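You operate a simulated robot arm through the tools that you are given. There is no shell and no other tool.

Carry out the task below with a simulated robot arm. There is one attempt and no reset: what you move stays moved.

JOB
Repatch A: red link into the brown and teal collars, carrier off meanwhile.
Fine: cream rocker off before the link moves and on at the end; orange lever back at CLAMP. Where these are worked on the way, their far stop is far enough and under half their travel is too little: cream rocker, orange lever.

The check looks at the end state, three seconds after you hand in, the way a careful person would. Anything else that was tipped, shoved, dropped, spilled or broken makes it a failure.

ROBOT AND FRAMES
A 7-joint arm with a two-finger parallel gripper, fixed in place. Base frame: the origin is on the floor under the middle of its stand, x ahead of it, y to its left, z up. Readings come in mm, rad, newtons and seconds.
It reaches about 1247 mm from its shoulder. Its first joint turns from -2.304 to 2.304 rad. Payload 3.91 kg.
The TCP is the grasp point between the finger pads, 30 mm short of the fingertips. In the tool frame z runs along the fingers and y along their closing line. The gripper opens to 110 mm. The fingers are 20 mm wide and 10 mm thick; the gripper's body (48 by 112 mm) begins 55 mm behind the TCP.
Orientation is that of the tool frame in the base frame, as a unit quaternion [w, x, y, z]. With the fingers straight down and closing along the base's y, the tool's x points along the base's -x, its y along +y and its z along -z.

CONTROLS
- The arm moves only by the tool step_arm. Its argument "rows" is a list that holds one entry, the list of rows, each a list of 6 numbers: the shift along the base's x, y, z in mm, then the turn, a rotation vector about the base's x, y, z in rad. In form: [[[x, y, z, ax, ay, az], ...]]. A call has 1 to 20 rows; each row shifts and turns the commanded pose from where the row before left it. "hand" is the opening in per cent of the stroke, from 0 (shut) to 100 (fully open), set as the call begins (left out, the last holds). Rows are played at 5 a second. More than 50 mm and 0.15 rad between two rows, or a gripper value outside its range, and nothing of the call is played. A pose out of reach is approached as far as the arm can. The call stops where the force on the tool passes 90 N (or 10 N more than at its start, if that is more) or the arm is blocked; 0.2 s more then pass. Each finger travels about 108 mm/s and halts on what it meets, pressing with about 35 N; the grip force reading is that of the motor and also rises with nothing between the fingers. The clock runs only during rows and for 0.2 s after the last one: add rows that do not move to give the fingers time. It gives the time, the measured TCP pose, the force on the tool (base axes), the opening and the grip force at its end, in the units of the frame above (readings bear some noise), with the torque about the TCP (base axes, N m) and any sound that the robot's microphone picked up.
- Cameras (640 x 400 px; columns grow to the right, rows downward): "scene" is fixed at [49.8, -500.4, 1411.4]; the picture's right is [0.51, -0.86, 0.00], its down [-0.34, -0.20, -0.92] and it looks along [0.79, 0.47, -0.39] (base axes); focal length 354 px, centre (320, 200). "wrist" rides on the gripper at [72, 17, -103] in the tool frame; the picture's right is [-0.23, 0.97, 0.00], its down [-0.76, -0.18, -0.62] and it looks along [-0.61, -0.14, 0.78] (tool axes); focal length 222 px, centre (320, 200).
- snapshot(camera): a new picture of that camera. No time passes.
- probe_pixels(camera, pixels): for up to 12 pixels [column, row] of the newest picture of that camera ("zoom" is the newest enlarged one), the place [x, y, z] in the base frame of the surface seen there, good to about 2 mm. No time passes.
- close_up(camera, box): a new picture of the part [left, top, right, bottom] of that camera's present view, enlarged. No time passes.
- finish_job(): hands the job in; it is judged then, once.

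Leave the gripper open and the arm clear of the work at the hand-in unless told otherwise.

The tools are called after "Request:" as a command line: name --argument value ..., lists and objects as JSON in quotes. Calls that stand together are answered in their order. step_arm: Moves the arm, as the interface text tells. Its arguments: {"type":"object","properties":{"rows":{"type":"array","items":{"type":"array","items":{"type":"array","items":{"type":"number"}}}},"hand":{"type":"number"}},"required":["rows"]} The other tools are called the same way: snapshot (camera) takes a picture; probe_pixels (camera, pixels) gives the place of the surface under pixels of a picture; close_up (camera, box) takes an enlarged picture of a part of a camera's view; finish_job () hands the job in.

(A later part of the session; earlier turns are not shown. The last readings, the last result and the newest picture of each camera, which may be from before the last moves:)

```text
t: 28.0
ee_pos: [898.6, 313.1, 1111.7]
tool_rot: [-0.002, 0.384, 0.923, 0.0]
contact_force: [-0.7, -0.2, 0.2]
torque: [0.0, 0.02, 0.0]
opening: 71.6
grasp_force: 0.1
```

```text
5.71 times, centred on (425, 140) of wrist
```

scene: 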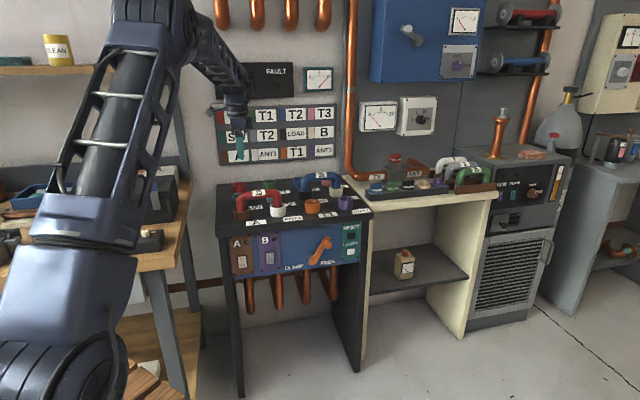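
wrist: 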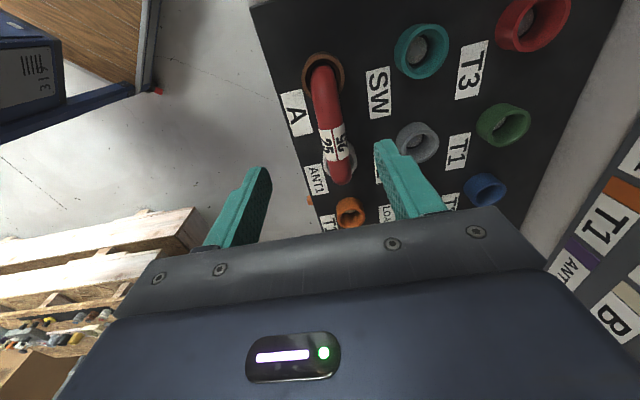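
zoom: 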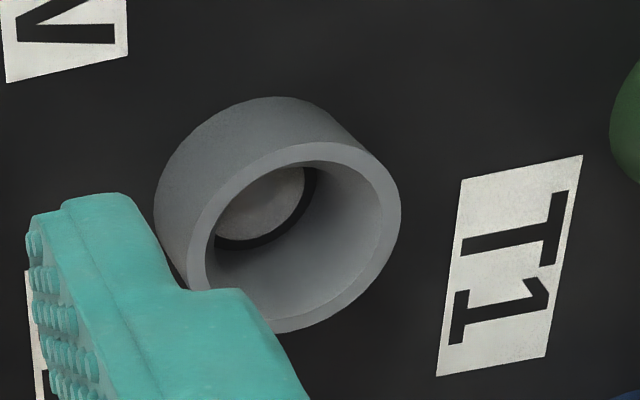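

The collars taper inward, which will help the legs find their way. I'll probe grey's rim now, since it is the newest zoom, then do teal and brown in turn.

Request:
probe_pixels --camera "zoom" --pixels '[[198, 260], [205, 222], [245, 172], [300, 152], [350, 158], [385, 190], [390, 230], [370, 275], [330, 312], [285, 325]]'

Request:
close_up --camera "wrist" --box '[385, 15, 465, 85]'

Request:
probe_pixels --camera "zoom" --pixels '[[196, 240], [205, 290], [240, 335], [290, 352], [350, 338], [405, 290], [440, 220], [445, 150], [420, 95], [370, 65], [300, 80], [230, 150]]'

Request:
close_up --camera "wrist" --box '[290, 40, 370, 110]'

Request:
probe_pixels --camera "zoom" --pixels '[[168, 210], [172, 255], [190, 295], [180, 165], [215, 120], [270, 93], [320, 100], [360, 130], [388, 175], [393, 220], [385, 270], [205, 315]]'

```text
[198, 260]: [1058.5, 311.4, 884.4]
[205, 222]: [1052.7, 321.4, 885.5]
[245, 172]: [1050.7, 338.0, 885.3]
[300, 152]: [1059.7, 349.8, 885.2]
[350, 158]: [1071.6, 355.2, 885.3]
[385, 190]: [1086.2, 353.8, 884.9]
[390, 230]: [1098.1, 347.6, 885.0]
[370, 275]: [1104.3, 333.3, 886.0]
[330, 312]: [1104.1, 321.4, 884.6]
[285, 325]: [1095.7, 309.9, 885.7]
```

```text
5.71 times, centred on (425, 50) of wrist
```

zoom: 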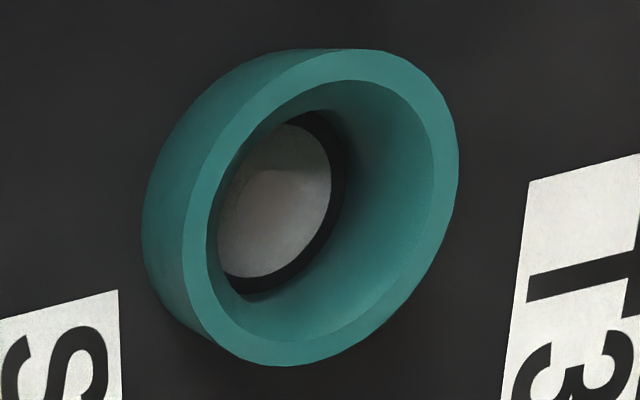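

```text
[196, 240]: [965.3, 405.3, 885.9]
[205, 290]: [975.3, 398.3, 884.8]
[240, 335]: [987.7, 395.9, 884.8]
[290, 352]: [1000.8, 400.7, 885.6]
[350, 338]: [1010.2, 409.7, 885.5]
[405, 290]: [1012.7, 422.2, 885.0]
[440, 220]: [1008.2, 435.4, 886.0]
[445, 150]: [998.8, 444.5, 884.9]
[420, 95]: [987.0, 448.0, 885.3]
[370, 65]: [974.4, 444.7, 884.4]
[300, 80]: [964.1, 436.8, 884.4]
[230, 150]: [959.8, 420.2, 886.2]
```

```text
5.71 times, centred on (330, 75) of wrist
```

zoom: 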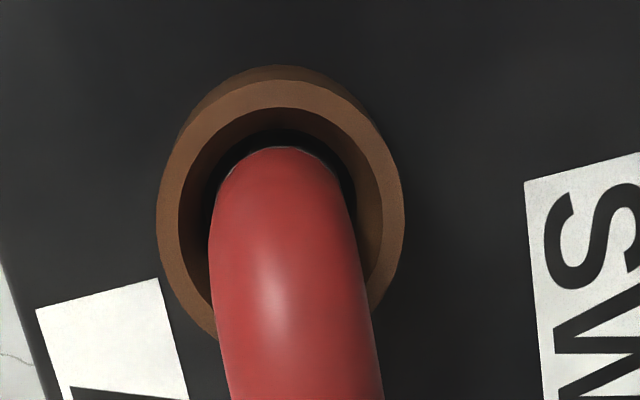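

```text
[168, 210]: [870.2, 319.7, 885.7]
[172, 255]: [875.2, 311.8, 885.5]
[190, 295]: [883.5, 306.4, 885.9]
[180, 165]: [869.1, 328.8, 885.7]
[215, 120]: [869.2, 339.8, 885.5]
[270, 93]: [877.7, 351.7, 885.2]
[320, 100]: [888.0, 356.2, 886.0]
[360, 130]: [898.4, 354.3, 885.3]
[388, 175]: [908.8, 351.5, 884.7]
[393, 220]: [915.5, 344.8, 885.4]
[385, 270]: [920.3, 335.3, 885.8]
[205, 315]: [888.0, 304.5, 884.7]
```

The rim fits give brown ≈ (894.1, 329.9), teal ≈ (986.0, 421.8) and grey ≈ (1077.8, 329.9), a 130 mm square pitch. So white ≈ (986, 238), and the link's centre is ≈ (940, 284) with its bar axis at z≈936. I move above the link's centre and partway down.

Request:
step_arm --rows '[[[13.8, -9.7, 0, 0, 0, 0], [13.8, -9.7, 0, 0, 0, 0], [13.8, -9.7, 0, 0, 0, 0], [0, 0, -30, 0, 0, 0], [0, 0, -30, 0, 0, 0], [0, 0, -30, 0, 0, 0], [0, 0, -20, 0, 0, 0], [0, 0, 0, 0, 0, 0]]]'

Request:
snapshot --camera "wrist"

Request:
close_up --camera "scene" --box '[200, 90, 370, 250]'

```text
t: 29.8
ee_pos: [941.0, 283.2, 1004.7]
tool_rot: [-0.002, 0.384, 0.924, 0.001]
contact_force: [0.1, 0.1, 0.6]
torque: [-0.02, 0.01, 0.0]
opening: 71.6
grasp_force: 0.1
```

```text
taken
```

wrist: 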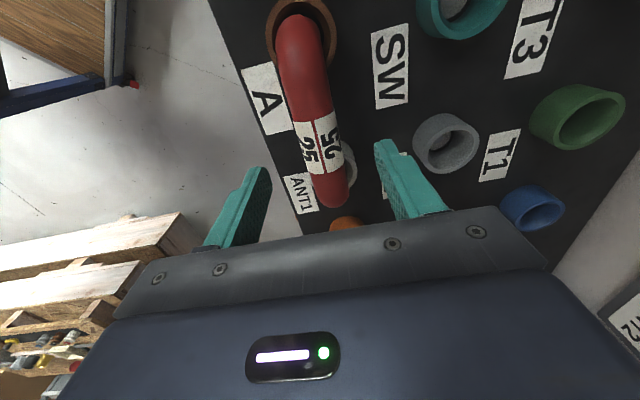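

```text
2.50 times, centred on (285, 170) of scene
```

zoom: 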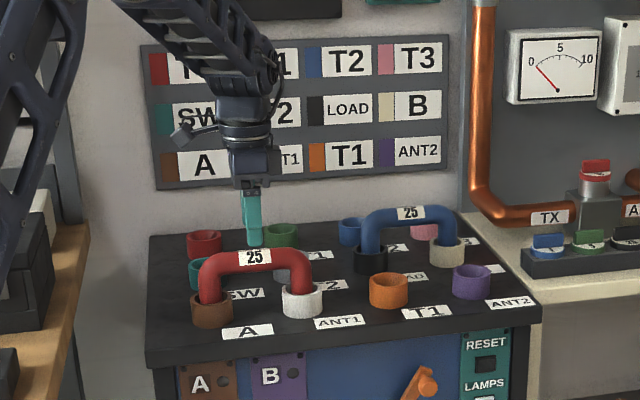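

The bar is between the open fingers. I lower to the bar's axis at z≈936, tips at about 906 and clear of the collars, in modest steps.

Request:
step_arm --rows '[[[-0.7, 0.5, -15, 0, 0, 0], [0, 0, -15, 0, 0, 0], [0, 0, -15, 0, 0, 0], [0, 0, -12, 0, 0, 0], [0, 0, -11, 0, 0, 0], [0, 0, 0, 0, 0, 0]]]'

Request:
snapshot --camera "wrist"

Request:
close_up --camera "scene" --box '[215, 145, 305, 225]'

```text
t: 31.2
ee_pos: [940.8, 285.0, 935.9]
tool_rot: [-0.001, 0.383, 0.924, 0.001]
contact_force: [-1.0, -0.1, 0.5]
torque: [-0.01, 0.0, 0.03]
opening: 71.5
grasp_force: 0.1
```

```text
taken
```

wrist: 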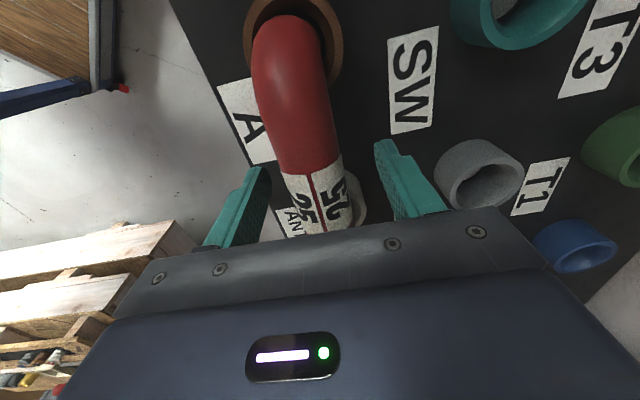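

```text
5.00 times, centred on (260, 185) of scene
```

zoom: 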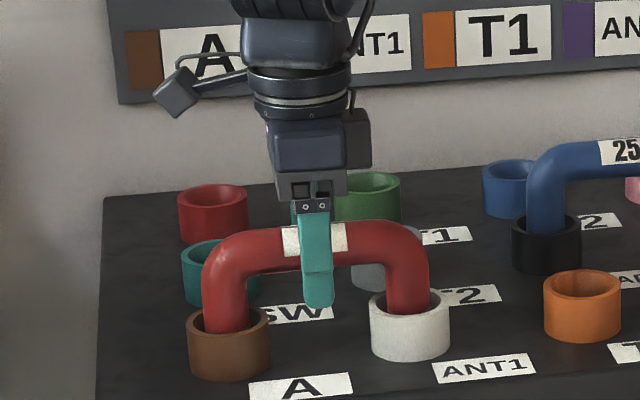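

The fingers straddle the bar's centre at the "25" label. I close the gripper, allowing time.

Request:
step_arm --rows '[[[0, 0, 0, 0, 0, 0], [0, 0, 0, 0, 0, 0], [0, 0, 0, 0, 0, 0], [0, 0, 0, 0, 0, 0], [0, 0, 0, 0, 0, 0]]]' --hand 0

Request:
snapshot --camera "wrist"

```text
t: 32.4
ee_pos: [940.7, 284.9, 936.0]
tool_rot: [-0.001, 0.384, 0.924, 0.0]
contact_force: [0.2, 1.2, 0.2]
torque: [-0.01, -0.03, 0.02]
opening: 31.0
grasp_force: 35.1
```

```text
taken
```

wrist: 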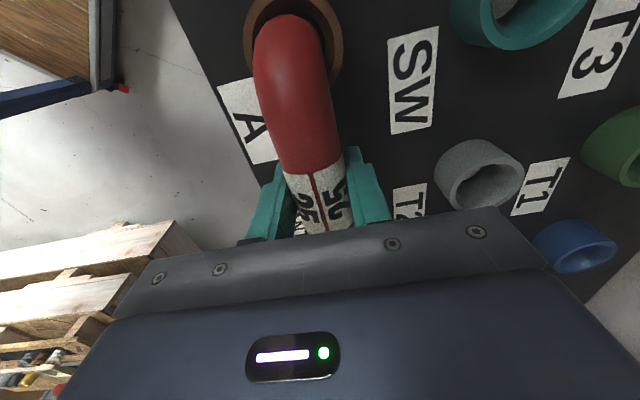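

Gripped at 31 mm with no side load. I lift straight up slowly to see whether the link comes free.

Request:
step_arm --rows '[[[0, 0, 4, 0, 0, 0], [0, 0, 4, 0, 0, 0], [0, 0, 6, 0, 0, 0], [0, 0, 8, 0, 0, 0], [0, 0, 8, 0, 0, 0]]]'

Request:
close_up --camera "scene" --box '[215, 125, 325, 225]'

```text
t: 33.6
ee_pos: [940.3, 283.8, 964.5]
tool_rot: [-0.001, 0.383, 0.924, 0.0]
contact_force: [0.6, 0.3, -3.9]
torque: [-0.02, 0.01, -0.02]
opening: 31.3
grasp_force: 34.7
```

```text
4.00 times, centred on (270, 175) of scene
```

zoom: 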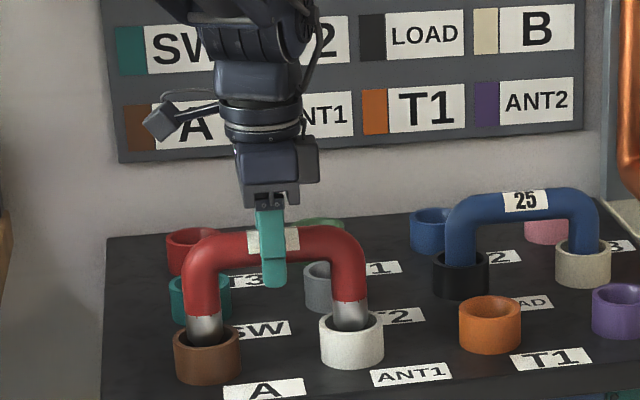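

The link rises freely, with its metal pins showing and a weight of about 4 N. I keep lifting until the pins clear the collars.

Request:
step_arm --rows '[[[0, 0, 10, 0, 0, 0], [0, 0, 10, 0, 0, 0], [0, 0, 15, 0, 0, 0], [0, 0, 15, 0, 0, 0], [0, 0, 15, 0, 0, 0], [0, 0, 15, 0, 0, 0], [0, 0, 0, 0, 0, 0]]]'

Request:
close_up --camera "scene" --box '[205, 105, 325, 215]'

Request:
snapshot --camera "wrist"

```text
t: 35.2
ee_pos: [940.0, 283.7, 1045.7]
tool_rot: [-0.002, 0.382, 0.924, 0.001]
contact_force: [0.2, 0.0, -3.1]
torque: [0.0, 0.02, 0.03]
opening: 31.4
grasp_force: 34.9
```

```text
3.64 times, centred on (265, 160) of scene
```

zoom: 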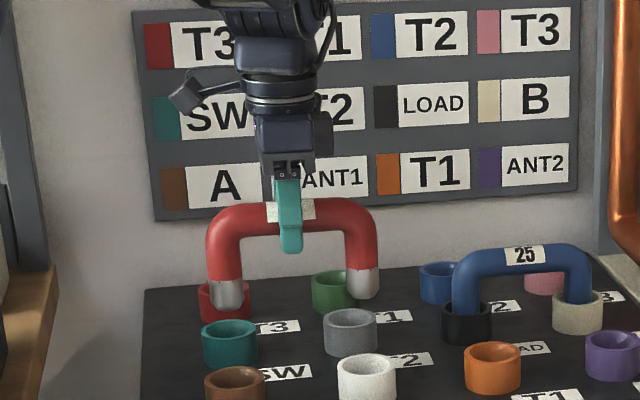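

```text
taken
```

wrist: 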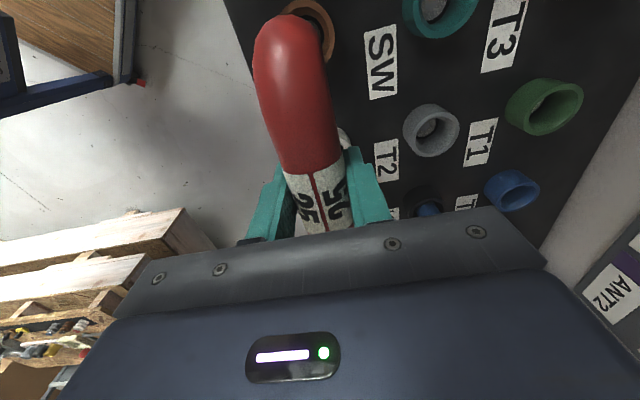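

The pins are well above the collars. Now I turn the link +90° about z and move its centre to (940, 375.9), halfway between brown and teal, with the brown leg staying on the brown side.

Request:
step_arm --rows '[[[0, 7.66, 0, 0, 0, 0.1309], [0, 7.66, 0, 0, 0, 0.1309], [0, 7.66, 0, 0, 0, 0.1309], [0, 7.66, 0, 0, 0, 0.1309], [0, 7.66, 0, 0, 0, 0.1309], [0, 7.66, 0, 0, 0, 0.1309], [0, 7.66, 0, 0, 0, 0.1309], [0, 7.66, 0, 0, 0, 0.1309], [0, 7.66, 0, 0, 0, 0.1309], [0, 7.66, 0, 0, 0, 0.1309], [0, 7.66, 0, 0, 0, 0.1309], [0, 7.64, 0, 0, 0, 0.1309], [0, 0, 0, 0, 0, 0]]]'

Request:
close_up --camera "scene" --box '[205, 105, 325, 215]'

Request:
snapshot --camera "wrist"

```text
t: 38.0
ee_pos: [940.4, 377.0, 1044.6]
tool_rot: [-0.002, -0.382, 0.924, -0.001]
contact_force: [0.3, -0.6, -3.5]
torque: [-0.01, 0.04, -0.03]
opening: 31.1
grasp_force: 34.3
```

```text
3.64 times, centred on (265, 160) of scene
```

zoom: 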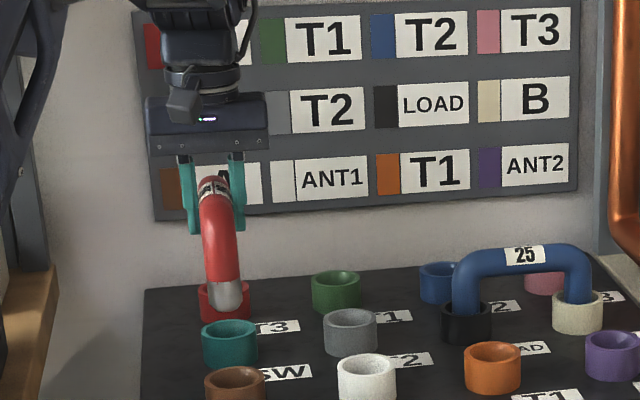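

```text
taken
```

wrist: 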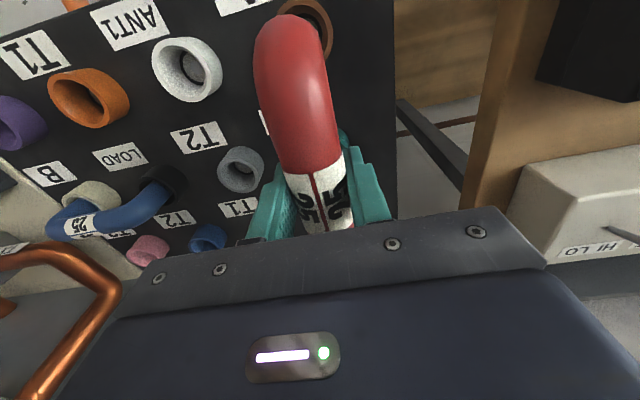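

The link is turned. I'll check the near leg's alignment by probing its pin in the scene zoom before lowering.

Request:
close_up --camera "scene" --box '[240, 150, 290, 215]'

Request:
close_up --camera "scene" --box '[250, 145, 280, 200]'

```text
6.15 times, centred on (265, 182) of scene
```

zoom: 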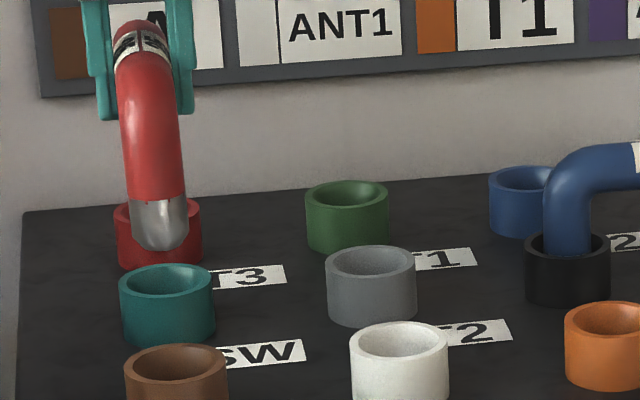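

```text
7.27 times, centred on (265, 172) of scene
```

zoom: 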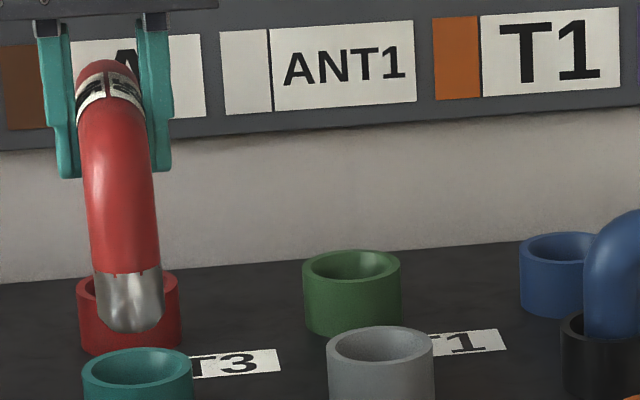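

Request:
probe_pixels --camera "zoom" --pixels '[[128, 295], [100, 295], [158, 290], [130, 325], [128, 270], [126, 230], [90, 235], [154, 225], [133, 332], [115, 310], [145, 308]]'

```text
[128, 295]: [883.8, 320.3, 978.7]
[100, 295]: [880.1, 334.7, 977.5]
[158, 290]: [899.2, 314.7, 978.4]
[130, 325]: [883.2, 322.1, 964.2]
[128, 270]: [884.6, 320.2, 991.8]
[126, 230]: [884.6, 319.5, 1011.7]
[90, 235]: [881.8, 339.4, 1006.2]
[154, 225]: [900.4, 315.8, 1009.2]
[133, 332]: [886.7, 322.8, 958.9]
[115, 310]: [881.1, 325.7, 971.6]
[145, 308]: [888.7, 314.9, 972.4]
```

The near leg's axis comes out at about (894.5, 330.5), against the brown centre at (894.1, 329.9), so it lines up. The pin ends are about 86 mm below the bar. I lower to z≈980, pins just above the collar rims, and check again.

Request:
step_arm --rows '[[[0, 0, -13, 0, 0, 0], [0, 0, -13, 0, 0, 0], [0, 0, -13, 0, 0, 0], [0, 0, -13, 0, 0, 0], [0, 0, -13, 0, 0, 0], [0, 0, 0, 0, 0, 0]]]'

Request:
close_up --camera "scene" --box '[215, 150, 305, 225]'

Request:
snapshot --camera "wrist"

```text
t: 39.4
ee_pos: [941.2, 375.6, 980.3]
tool_rot: [-0.002, -0.382, 0.924, 0.0]
contact_force: [0.7, 0.1, -3.2]
torque: [0.02, -0.03, 0.02]
opening: 31.1
grasp_force: 34.5
```

```text
5.33 times, centred on (260, 188) of scene
```

zoom: 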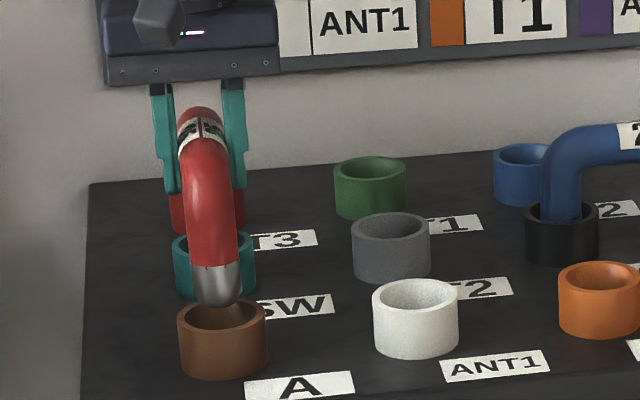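

```text
taken
```

wrist: 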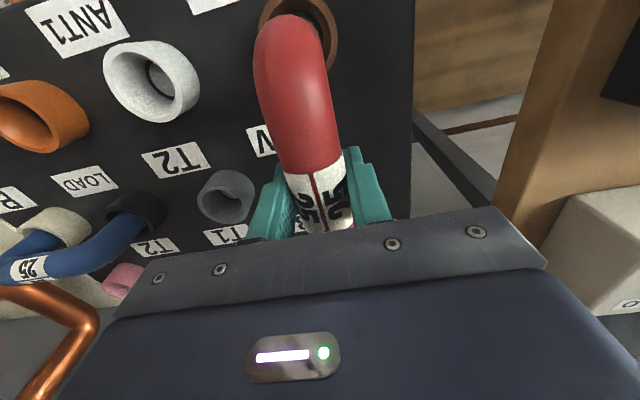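

The near pin hangs centrally over the brown collar. I lower in 3 mm steps, watching for contact force.

Request:
step_arm --rows '[[[0, 0, -3, 0, 0, 0], [0, 0, -3, 0, 0, 0], [0, 0, -3, 0, 0, 0], [0, 0, -3, 0, 0, 0], [0, 0, -3, 0, 0, 0], [0, 0, -3, 0, 0, 0]]]'

Request:
close_up --camera "scene" --box '[215, 150, 305, 225]'

Request:
close_up --camera "wrist" --box '[230, 0, 400, 110]'

```text
t: 40.8
ee_pos: [939.0, 375.4, 963.1]
tool_rot: [-0.001, -0.382, 0.924, -0.001]
contact_force: [0.3, 0.4, -3.0]
torque: [-0.03, 0.0, -0.03]
opening: 31.4
grasp_force: 35.0
```

```text
5.33 times, centred on (260, 188) of scene
```

zoom: 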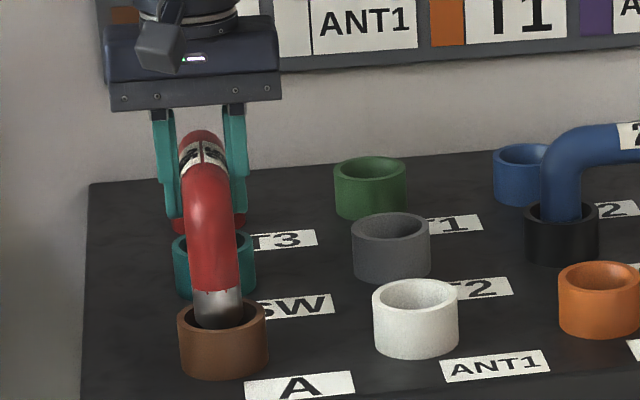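

```text
3.64 times, centred on (315, 55) of wrist
```

zoom: 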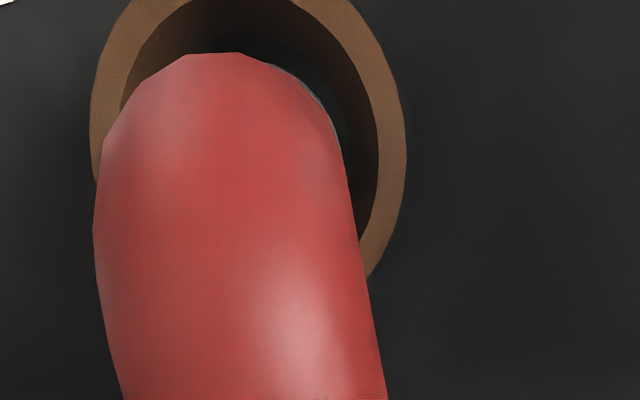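

The pins are entering both collars without contact. I continue down to the seated height of about 936.

Request:
step_arm --rows '[[[0, 0, -3, 0, 0, 0], [0, 0, -3, 0, 0, 0], [0, 0, -3, 0, 0, 0], [0, 0, -3, 0, 0, 0], [0, 0, -3, 0, 0, 0], [0, 0, -3, 0, 0, 0], [0, 0, -3, 0, 0, 0], [0, 0, -2, 0, 0, 0], [0, 0, -2, 0, 0, 0]]]'

Request:
close_up --camera "scene" --box '[215, 150, 305, 225]'

```text
t: 42.8
ee_pos: [939.5, 375.5, 937.3]
tool_rot: [-0.001, -0.382, 0.924, 0.0]
contact_force: [-0.8, -0.6, -2.7]
torque: [-0.02, 0.01, 0.04]
opening: 31.3
grasp_force: 35.2
```

```text
5.33 times, centred on (260, 188) of scene
```

zoom: 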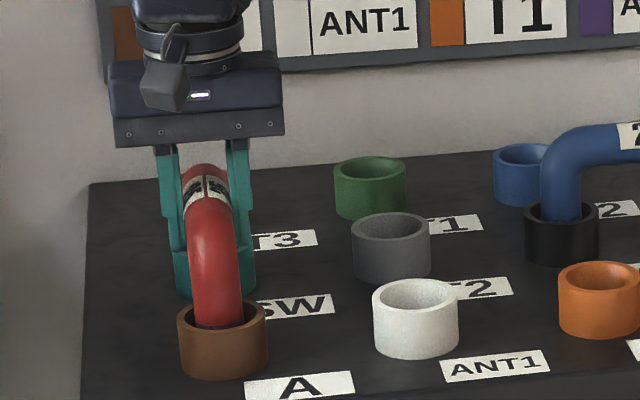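

The link is still hanging on the gripper at z≈937. I lower 1 mm at a time until it bottoms out.

Request:
step_arm --rows '[[[0, 0, -1, 0, 0, 0], [0, 0, -1, 0, 0, 0], [0, 0, -1, 0, 0, 0]]]'

```text
t: 43.6
ee_pos: [940.4, 375.8, 936.1]
tool_rot: [0.0, -0.382, 0.924, 0.0]
contact_force: [0.2, -2.4, 19.1]
torque: [-0.5, 0.56, 0.0]
opening: 31.4
grasp_force: 35.1
```

The link bottomed out at 19 N upward at the seated height. I relieve the push by 1.5 mm, then open the fingers to 72 mm, which keeps them well clear of the collars below.

Request:
step_arm --rows '[[[0, 0, 1.5, 0, 0, 0], [0, 0, 0, 0, 0, 0]]]'

Request:
step_arm --rows '[[[0, 0, 0, 0, 0, 0], [0, 0, 0, 0, 0, 0], [0, 0, 0, 0, 0, 0], [0, 0, 0, 0, 0, 0]]]' --hand 65

Request:
close_up --camera "scene" --box '[215, 150, 305, 225]'

Request:
snapshot --camera "wrist"

```text
t: 44.2
ee_pos: [940.0, 376.6, 936.5]
tool_rot: [-0.001, -0.383, 0.924, 0.0]
contact_force: [5.3, 0.7, 11.7]
torque: [0.41, -0.63, -0.09]
opening: 31.3
grasp_force: 34.6
```

```text
t: 45.2
ee_pos: [939.6, 376.9, 936.3]
tool_rot: [-0.002, -0.383, 0.924, 0.0]
contact_force: [-0.1, 1.0, -0.6]
torque: [0.02, 0.01, -0.02]
opening: 71.6
grasp_force: 0.0
```

```text
5.33 times, centred on (260, 188) of scene
```

zoom: 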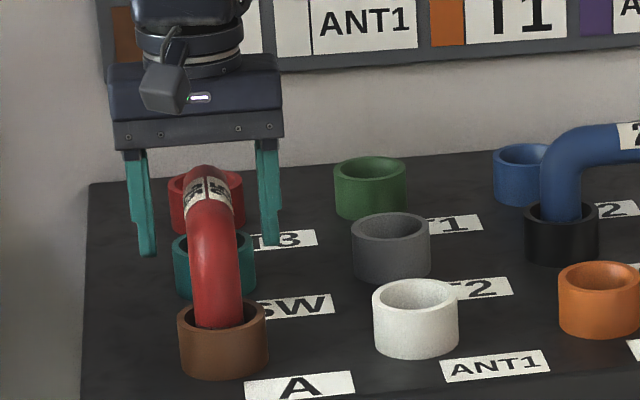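

```text
taken
```

wrist: 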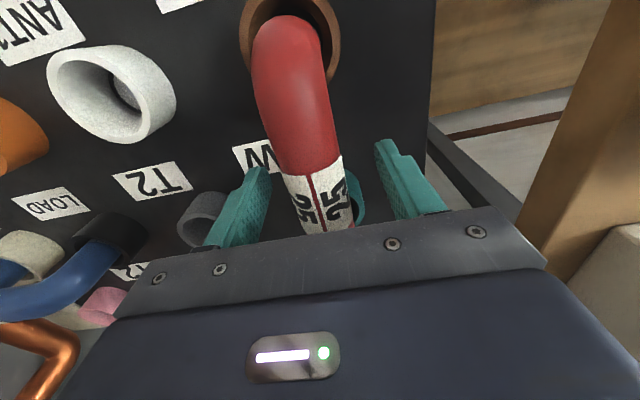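

The link is standing in brown and teal and the fingers are free of it. I rise straight up and then check how it is seated.

Request:
step_arm --rows '[[[0, 0, 10, 0, 0, 0], [0, 0, 15, 0, 0, 0], [0, 0, 25, 0, 0, 0], [0, 0, 30, 0, 0, 0], [0, 0, 30, 0, 0, 0], [0, 0, 30, 0, 0, 0], [0, 0, 36, 0, 0, 0], [0, 0, 0, 0, 0, 0]]]'

Request:
close_up --camera "scene" --box '[215, 150, 305, 225]'

Request:
snapshot --camera "wrist"

```text
t: 47.0
ee_pos: [940.8, 374.8, 1110.9]
tool_rot: [-0.002, -0.383, 0.924, -0.002]
contact_force: [0.0, -0.1, 0.4]
torque: [0.01, 0.04, 0.03]
opening: 71.5
grasp_force: 0.0
```

```text
5.33 times, centred on (260, 188) of scene
```

zoom: 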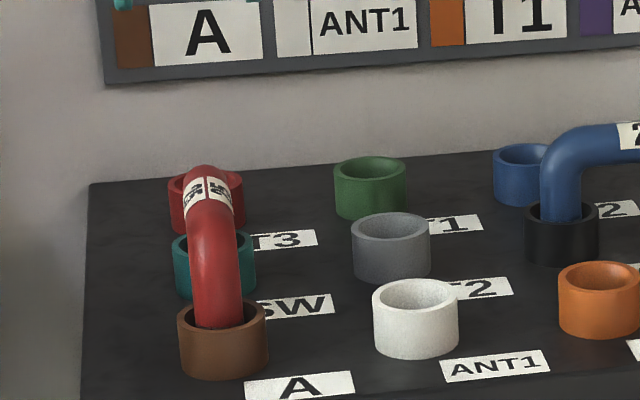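

```text
taken
```

wrist: 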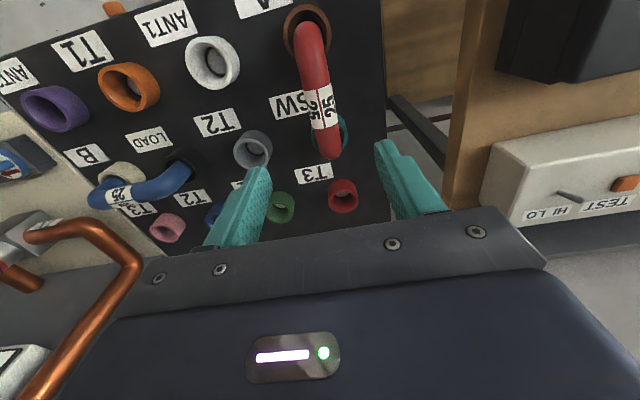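

Now I check bar height along the link to see if both legs are seated fully (the top was at z≈951 before).

Request:
close_up --camera "wrist" --box '[270, 0, 370, 170]'

Request:
probe_pixels --camera "wrist" --pixels '[[311, 50], [314, 65], [318, 85], [322, 105], [326, 125], [329, 140], [310, 40], [331, 148]]'

```text
2.35 times, centred on (320, 85) of wrist
```

zoom: 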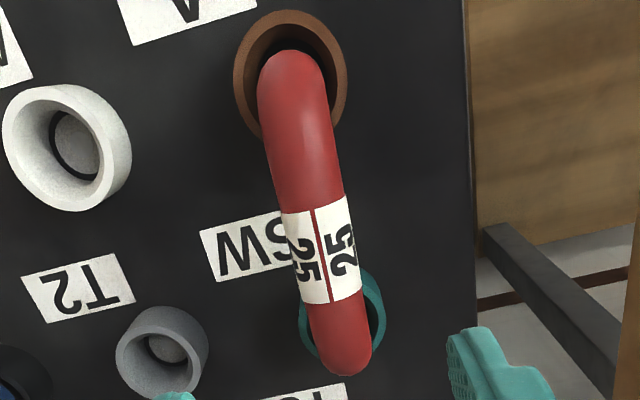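

```text
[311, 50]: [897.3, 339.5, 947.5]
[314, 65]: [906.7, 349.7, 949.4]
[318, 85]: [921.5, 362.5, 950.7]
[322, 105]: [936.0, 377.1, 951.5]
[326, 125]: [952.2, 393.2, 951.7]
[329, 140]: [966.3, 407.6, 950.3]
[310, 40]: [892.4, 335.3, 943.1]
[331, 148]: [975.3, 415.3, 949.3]
```

The bar's top is level at about 951 along its length, so both legs are fully seated. Next I move back to the front of the table with the fingers closed, then pitch the tool forward as before.

Request:
step_arm --rows '[[[-22.8, -21.1, 0, 0, 0, 0], [-22.8, -21.1, 0, 0, 0, 0], [-22.8, -21.1, 0, 0, 0, 0], [-22.8, -21.1, 0, 0, 0, 0], [-22.8, -21.1, 0, 0, 0, 0], [-22.8, -21.1, 0, 0, 0, 0], [-22.8, -21.1, 0, 0, 0, 0], [-22.8, -21.1, 0, 0, 0, 0], [-22.8, -21.1, 0, 0, 0, 0], [-22.8, -21.1, 0, 0, 0, 0], [0, 0, 0, 0, 0, 0]]]' --hand 0

Request:
step_arm --rows '[[[0, 0, -18, 0.0926, -0.0926, 0], [0, 0, -18, 0.0926, -0.0926, 0], [0, 0, -18, 0.0926, -0.0926, 0], [0, 0, -18, 0.0926, -0.0926, 0], [0, 0, -18, 0.0926, -0.0926, 0], [0, 0, -18, 0.0926, -0.0926, 0], [0, 0, -18, 0.0926, -0.0926, 0], [0, 0, -18, 0.0926, -0.0926, 0], [0, 0, -18, 0.0926, -0.0926, 0], [0, 0, -18, 0.0926, -0.0926, 0], [0, 0, -18, 0.0926, -0.0926, 0], [0, 0, -18, 0.0926, -0.0926, 0], [0, 0, 0, 0, 0, 0]]]'

Request:
snapshot --camera "scene"

```text
t: 49.4
ee_pos: [712.1, 164.7, 1112.6]
tool_rot: [-0.001, -0.382, 0.924, -0.001]
contact_force: [0.5, -0.2, -0.5]
torque: [0.05, -0.03, 0.01]
opening: 0.0
grasp_force: 34.7
```

```text
t: 52.2
ee_pos: [711.9, 164.8, 895.4]
tool_rot: [0.653, -0.27, 0.653, 0.271]
contact_force: [-0.2, -0.4, 0.3]
torque: [0.0, -0.03, -0.02]
opening: 0.2
grasp_force: 34.9
```

```text
taken
```

scene: 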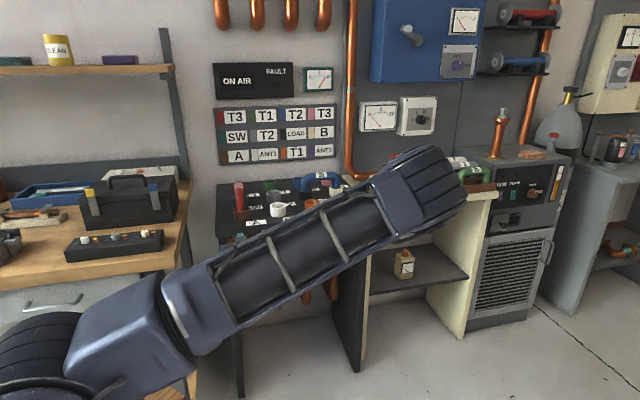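

The arm is in the same configuration as before. Before sliding to the right of the lever I'll probe the neighbouring cream bench's edges, to be sure of the clearance there.

Request:
probe_pixels --camera "scene" --pixels '[[395, 203], [480, 195], [497, 197], [375, 290], [360, 330], [345, 280], [450, 150], [440, 260]]'

```text
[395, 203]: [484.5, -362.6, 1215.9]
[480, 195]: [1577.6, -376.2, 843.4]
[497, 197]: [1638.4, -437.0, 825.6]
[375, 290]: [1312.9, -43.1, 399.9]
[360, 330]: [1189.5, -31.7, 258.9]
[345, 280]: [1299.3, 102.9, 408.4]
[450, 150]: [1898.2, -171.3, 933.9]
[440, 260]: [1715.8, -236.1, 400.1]
```

The neighbouring bench's front lies behind the panel plane, so nothing is in the way. I slide right along the panel, about 198 mm out, and down to z≈722.

Request:
step_arm --rows '[[[24, -24, -17.3, 0, 0, 0], [24, -24, -17.3, 0, 0, 0], [24, -24, -17.3, 0, 0, 0], [24, -24, -17.3, 0, 0, 0], [24, -24, -17.3, 0, 0, 0], [24, -24, -17.3, 0, 0, 0], [24, -24, -17.3, 0, 0, 0], [24, -24, -17.3, 0, 0, 0], [24, -24, -17.3, 0, 0, 0], [24, -24, -17.3, 0, 0, 0], [0, 0, 0, 0, 0, 0]]]'

Request:
snapshot --camera "wrist"

Request:
snapshot --camera "scene"

```text
t: 54.6
ee_pos: [951.6, -75.7, 722.2]
tool_rot: [0.653, -0.27, 0.654, 0.27]
contact_force: [0.5, 0.5, -0.3]
torque: [0.01, 0.0, -0.01]
opening: 0.0
grasp_force: 34.8
```

```text
taken
```

wrist: 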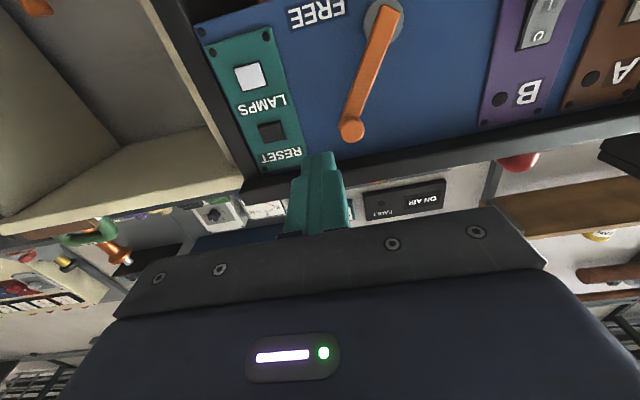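

```text
taken
```

scene: 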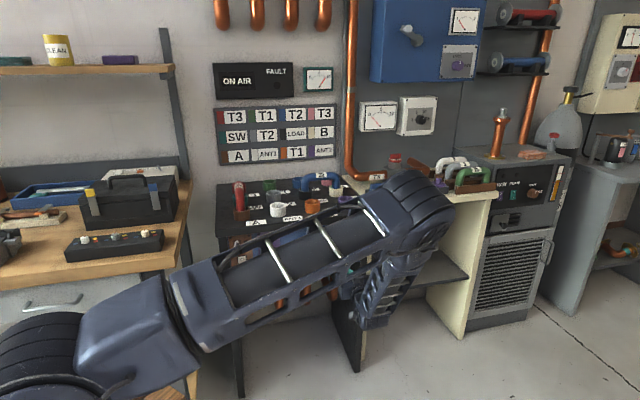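

The tool is at s≈726, between the knob and the RESET plate (at s≈796). I advance until the tips are about 36 mm from the panel. That is well clear of the buttons, which protrude only about 11 mm.

Request:
step_arm --rows '[[[19, 19, 0, 0, 0, 0], [19, 19, 0, 0, 0, 0], [19, 19, 0, 0, 0, 0], [19, 19, 0, 0, 0, 0], [18.8, 18.8, 0, 0, 0, 0], [0, 0, 0, 0, 0, 0]]]'

Request:
snapshot --camera "wrist"

```text
t: 56.0
ee_pos: [1047.0, 19.8, 721.6]
tool_rot: [0.652, -0.271, 0.654, 0.271]
contact_force: [-0.9, 0.9, -0.3]
torque: [-0.01, 0.01, -0.01]
opening: 0.0
grasp_force: 34.7
```

```text
taken
```

wrist: 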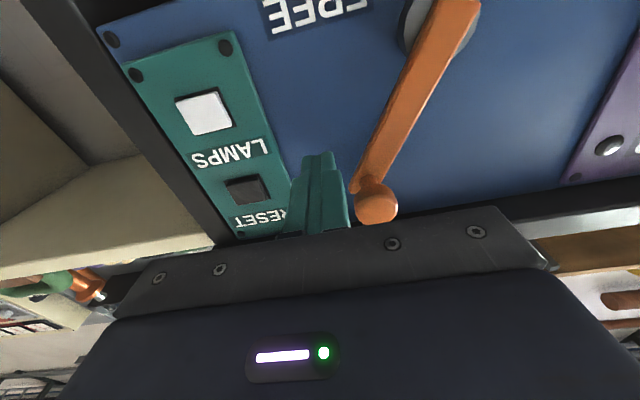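

The fingers are right of the knob with no contact. I push the knob back along the mirrored arc, up and left, first to near upright.

Request:
step_arm --rows '[[[-6.43, 6.43, 11.3, 0, 0, 0], [-5.23, 5.23, 7.4, 0, 0, 0], [-5.73, 5.73, 6.6, 0, 0, 0], [-6.22, 6.22, 5.7, 0, 0, 0], [-6.58, 6.58, 4.8, 0, 0, 0], [-6.93, 6.93, 3.7, 0, 0, 0], [-7.14, 7.14, 2.7, 0, 0, 0]]]'

Request:
snapshot --camera "wrist"

```text
t: 57.6
ee_pos: [1002.1, 65.2, 764.7]
tool_rot: [0.653, -0.27, 0.654, 0.271]
contact_force: [0.6, 0.2, 0.2]
torque: [-0.01, 0.04, -0.03]
opening: 0.0
grasp_force: 34.7
```

```text
taken
```

wrist: 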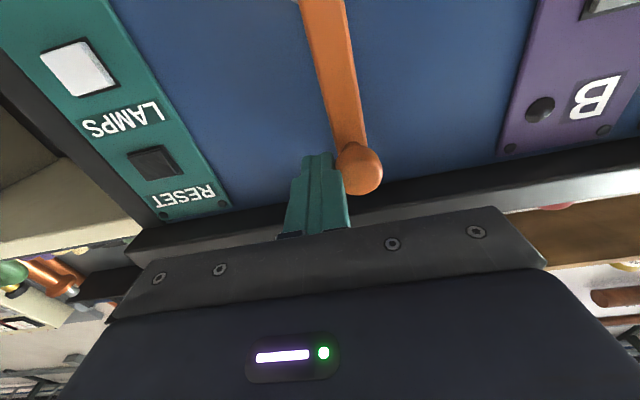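

The lever follows and is upright now. I continue left and slightly down towards the CLAMP stop.

Request:
step_arm --rows '[[[-6.36, 6.36, 0.8, 0, 0, 0], [-7.42, 7.42, 0.5, 0, 0, 0], [-7.42, 7.42, -0.5, 0, 0, 0], [-7.28, 7.28, -1.7, 0, 0, 0], [-3.6, 3.6, -1.3, 0, 0, 0]]]'

Request:
snapshot --camera "wrist"

```text
t: 58.8
ee_pos: [971.5, 97.1, 762.6]
tool_rot: [0.653, -0.271, 0.654, 0.271]
contact_force: [-1.2, 0.3, -0.5]
torque: [0.02, 0.04, 0.03]
opening: 0.1
grasp_force: 35.3
```

```text
taken
```

wrist: 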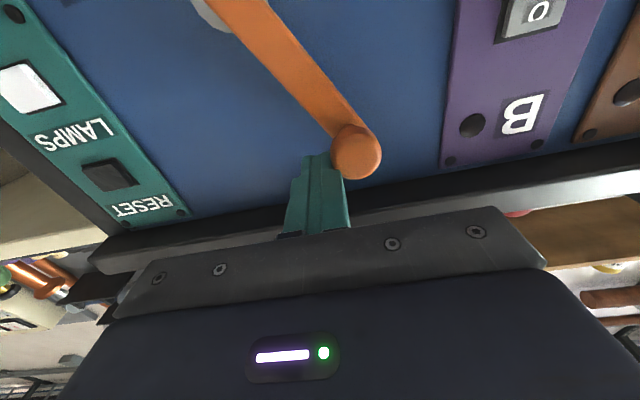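

The lever is nearly at CLAMP with no resistance yet. I go on in 2 mm steps to find the stop.

Request:
step_arm --rows '[[[-1.4, 1.4, -0.6, 0, 0, 0], [-1.4, 1.4, -0.6, 0, 0, 0], [-1.4, 1.4, -0.7, 0, 0, 0], [-1.4, 1.4, -0.7, 0, 0, 0], [-1.4, 1.4, -0.8, 0, 0, 0], [-1.4, 1.4, -0.8, 0, 0, 0]]]'

Request:
snapshot --camera "wrist"

```text
t: 60.2
ee_pos: [968.4, 99.1, 762.1]
tool_rot: [0.657, -0.268, 0.652, 0.267]
contact_force: [61.4, -53.0, 34.1]
torque: [0.11, -0.74, -1.41]
opening: 0.0
grasp_force: 35.2
```

```text
taken
```

wrist: 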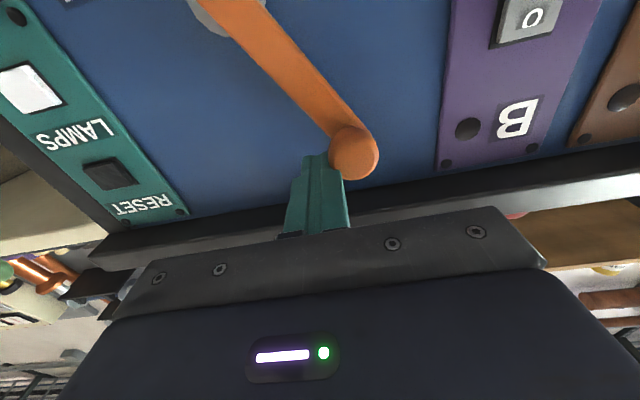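

About 88 N against a hard stop means the lever is at CLAMP. I ease off to the right, then back straight out.

Request:
step_arm --rows '[[[6, -6, 2.5, 0, 0, 0], [6, -6, 1.5, 0, 0, 0], [-18, -18, 0, 0, 0, 0], [-18, -18, 0, 0, 0, 0], [-18, -18, 0, 0, 0, 0], [-18, -18, 0, 0, 0, 0], [-18, -18, 0, 0, 0, 0], [0, 0, 0, 0, 0, 0]]]'

Request:
snapshot --camera "wrist"

Request:
probe_pixels --camera "wrist" --pixels '[[320, 95], [325, 100], [332, 105], [337, 110], [330, 115]]'

```text
t: 62.0
ee_pos: [884.7, 2.4, 764.4]
tool_rot: [0.652, -0.271, 0.654, 0.271]
contact_force: [0.4, 0.1, -1.2]
torque: [0.01, 0.02, 0.03]
opening: 0.0
grasp_force: 34.7
```

```text
taken
```

wrist: 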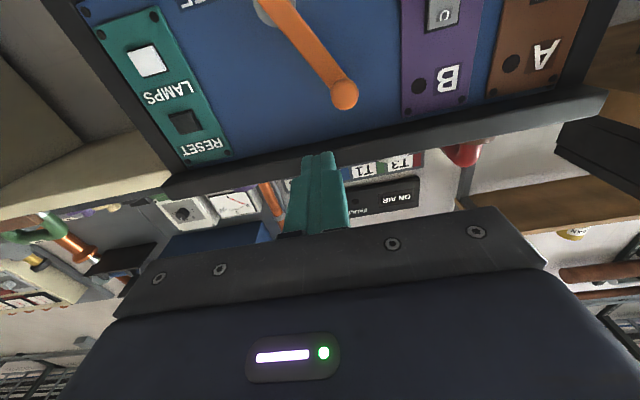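

```text
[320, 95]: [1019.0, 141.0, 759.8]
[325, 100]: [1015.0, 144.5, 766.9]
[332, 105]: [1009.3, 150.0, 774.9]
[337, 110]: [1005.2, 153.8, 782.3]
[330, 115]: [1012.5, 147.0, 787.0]
```

Request:
probe_pixels --camera "wrist" --pixels '[[345, 95], [340, 90], [350, 98], [337, 95], [352, 90], [345, 103], [320, 58], [300, 35]]'

Request:
close_up --camera "wrist" --box '[230, 0, 400, 130]'

```text
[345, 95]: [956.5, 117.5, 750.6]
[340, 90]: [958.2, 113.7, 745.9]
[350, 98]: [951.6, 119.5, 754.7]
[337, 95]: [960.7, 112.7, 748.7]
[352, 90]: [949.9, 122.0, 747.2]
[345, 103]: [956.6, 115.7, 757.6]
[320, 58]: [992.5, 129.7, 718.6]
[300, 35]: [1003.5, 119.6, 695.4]
```

```text
3.08 times, centred on (315, 65) of wrist
```

zoom: 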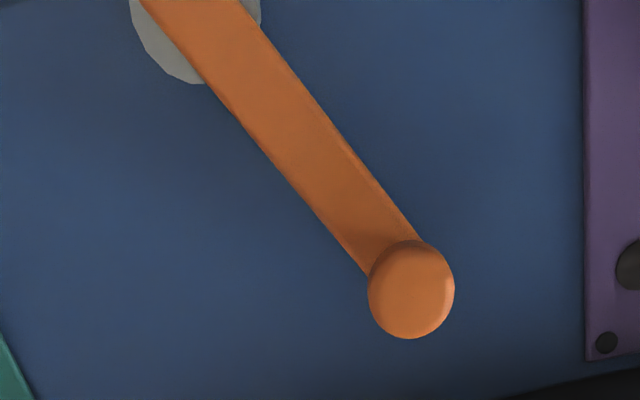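

The knob is back at (956,117,751), the same as at the start, so the lever is at CLAMP. Now I go to the cream rocker's I (bottom) half, at s≈386 and z≈686, staying about 190 mm out.

Request:
step_arm --rows '[[[-24, 24, -11.2, 0, 0, 0], [-24, 24, -11.2, 0, 0, 0], [-24, 24, -11.2, 0, 0, 0], [-24, 24, -11.2, 0, 0, 0], [-24, 24, -11.2, 0, 0, 0], [-24, 24, -11.2, 0, 0, 0], [-23.9, 23.9, -11.2, 0, 0, 0], [0, 0, 0, 0, 0, 0]]]'

Request:
snapshot --camera "wrist"

Request:
probe_pixels --camera "wrist" --pixels '[[420, 130], [480, 140], [560, 110], [440, 170], [330, 40], [320, 95], [318, 110], [319, 125], [321, 135]]'

```text
t: 63.8
ee_pos: [716.8, 172.9, 682.5]
tool_rot: [0.653, -0.27, 0.654, 0.27]
contact_force: [-0.3, 0.9, 0.6]
torque: [0.03, -0.02, -0.01]
opening: 0.0
grasp_force: 34.7
```

```text
taken
```

wrist: 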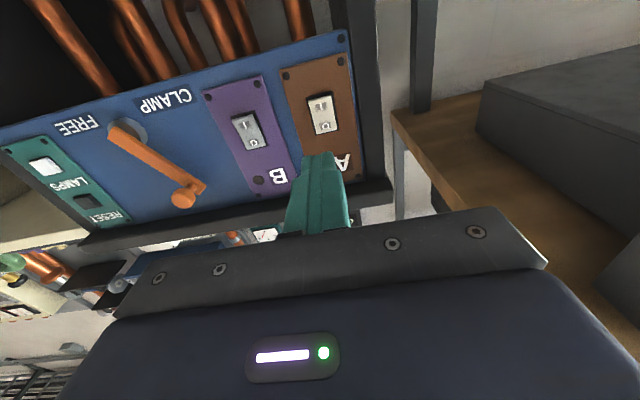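

```text
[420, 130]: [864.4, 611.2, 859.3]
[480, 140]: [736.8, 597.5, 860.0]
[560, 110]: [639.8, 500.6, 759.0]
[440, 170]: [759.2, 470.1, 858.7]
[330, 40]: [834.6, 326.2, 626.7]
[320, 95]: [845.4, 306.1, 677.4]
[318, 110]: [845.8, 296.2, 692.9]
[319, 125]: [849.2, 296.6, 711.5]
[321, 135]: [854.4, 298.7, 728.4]
```

I'll take a couple of readings without moving, to average out the position noise before aligning.

Request:
step_arm --rows '[[[0, 0, 0, 0, 0, 0]]]'

Request:
step_arm --rows '[[[0, 0, 0, 0, 0, 0]]]'

Request:
close_up --camera "wrist" --box '[280, 60, 370, 190]'

```text
t: 64.2
ee_pos: [717.6, 172.8, 682.8]
tool_rot: [0.653, -0.27, 0.654, 0.27]
contact_force: [-0.8, 0.5, -0.7]
torque: [0.01, 0.04, -0.01]
opening: 0.0
grasp_force: 35.2
```

```text
t: 64.6
ee_pos: [717.7, 171.5, 683.4]
tool_rot: [0.653, -0.27, 0.654, 0.27]
contact_force: [0.9, -0.5, 0.3]
torque: [-0.02, 0.0, 0.01]
opening: 0.0
grasp_force: 34.8
```

```text
3.08 times, centred on (325, 125) of wrist
```

zoom: 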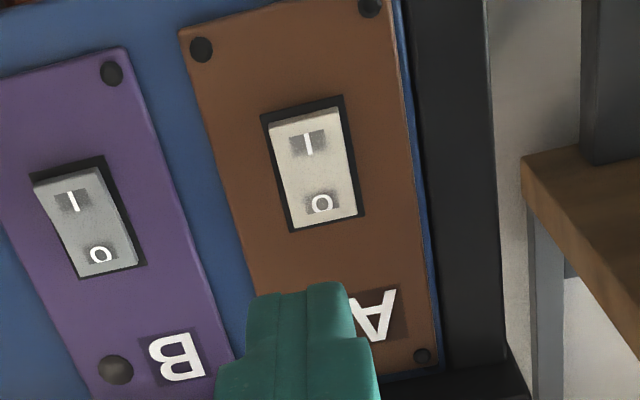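

The average is (717.4, 172.4, 682.9). I shift to s≈386.5, z≈686, and advance until the tips are about 24 mm from the panel.

Request:
step_arm --rows '[[[0.8, -0.8, 3.3, 0, 0, 0], [19.2, 19.2, 0, 0, 0, 0], [19.2, 19.2, 0, 0, 0, 0], [19.2, 19.2, 0, 0, 0, 0], [19.2, 19.2, 0, 0, 0, 0], [19.2, 19.2, 0, 0, 0, 0], [0, 0, 0, 0, 0, 0]]]'

Request:
close_up --camera "wrist" --box '[230, 70, 390, 200]'

```text
t: 66.2
ee_pos: [813.0, 265.6, 687.0]
tool_rot: [0.653, -0.27, 0.654, 0.27]
contact_force: [-0.9, -0.2, 0.2]
torque: [-0.01, -0.02, 0.0]
opening: 0.0
grasp_force: 35.7
```

```text
3.08 times, centred on (310, 135) of wrist
```

zoom: 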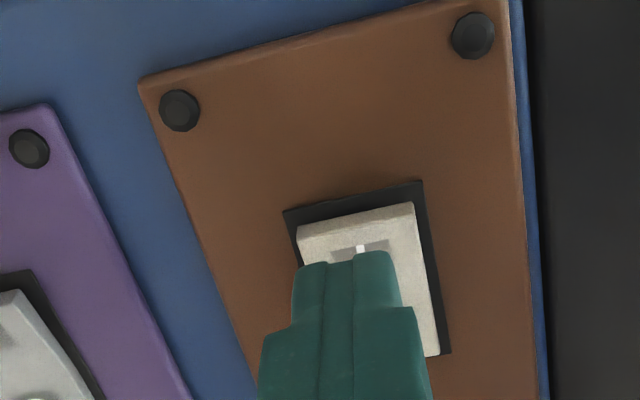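

It is aligned on the I half. I press forward in 2 mm steps.

Request:
step_arm --rows '[[[1.41, 1.41, 0, 0, 0, 0], [1.41, 1.41, 0, 0, 0, 0], [1.41, 1.41, 0, 0, 0, 0], [1.41, 1.41, 0, 0, 0, 0], [1.41, 1.41, 0, 0, 0, 0], [1.41, 1.41, 0, 0, 0, 0], [1.41, 1.41, 0, 0, 0, 0]]]'

Request:
close_up --camera "wrist" --box '[230, 70, 390, 200]'

Request:
close_up --camera "scene" --box '[210, 50, 350, 170]'

```text
t: 67.8
ee_pos: [822.7, 274.8, 686.5]
tool_rot: [0.652, -0.271, 0.654, 0.271]
contact_force: [0.0, -0.9, -0.6]
torque: [-0.01, 0.01, -0.01]
opening: 0.1
grasp_force: 35.1
```

```text
3.08 times, centred on (310, 135) of wrist
```

zoom: 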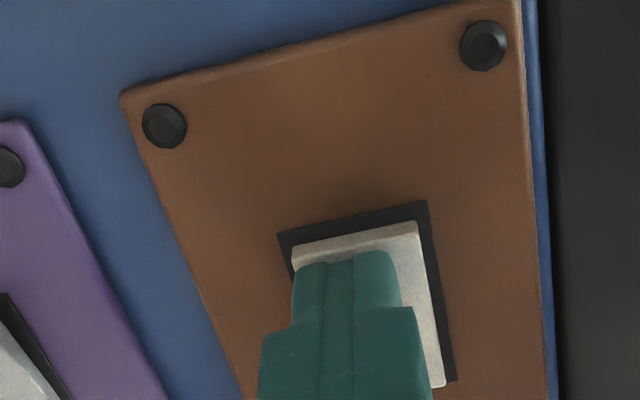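

```text
3.33 times, centred on (280, 110) of scene
```

zoom: 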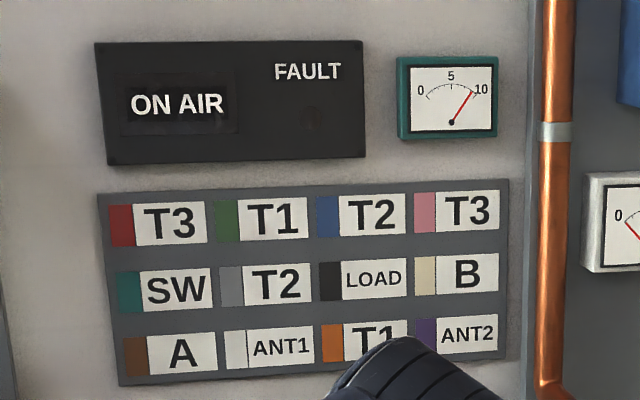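

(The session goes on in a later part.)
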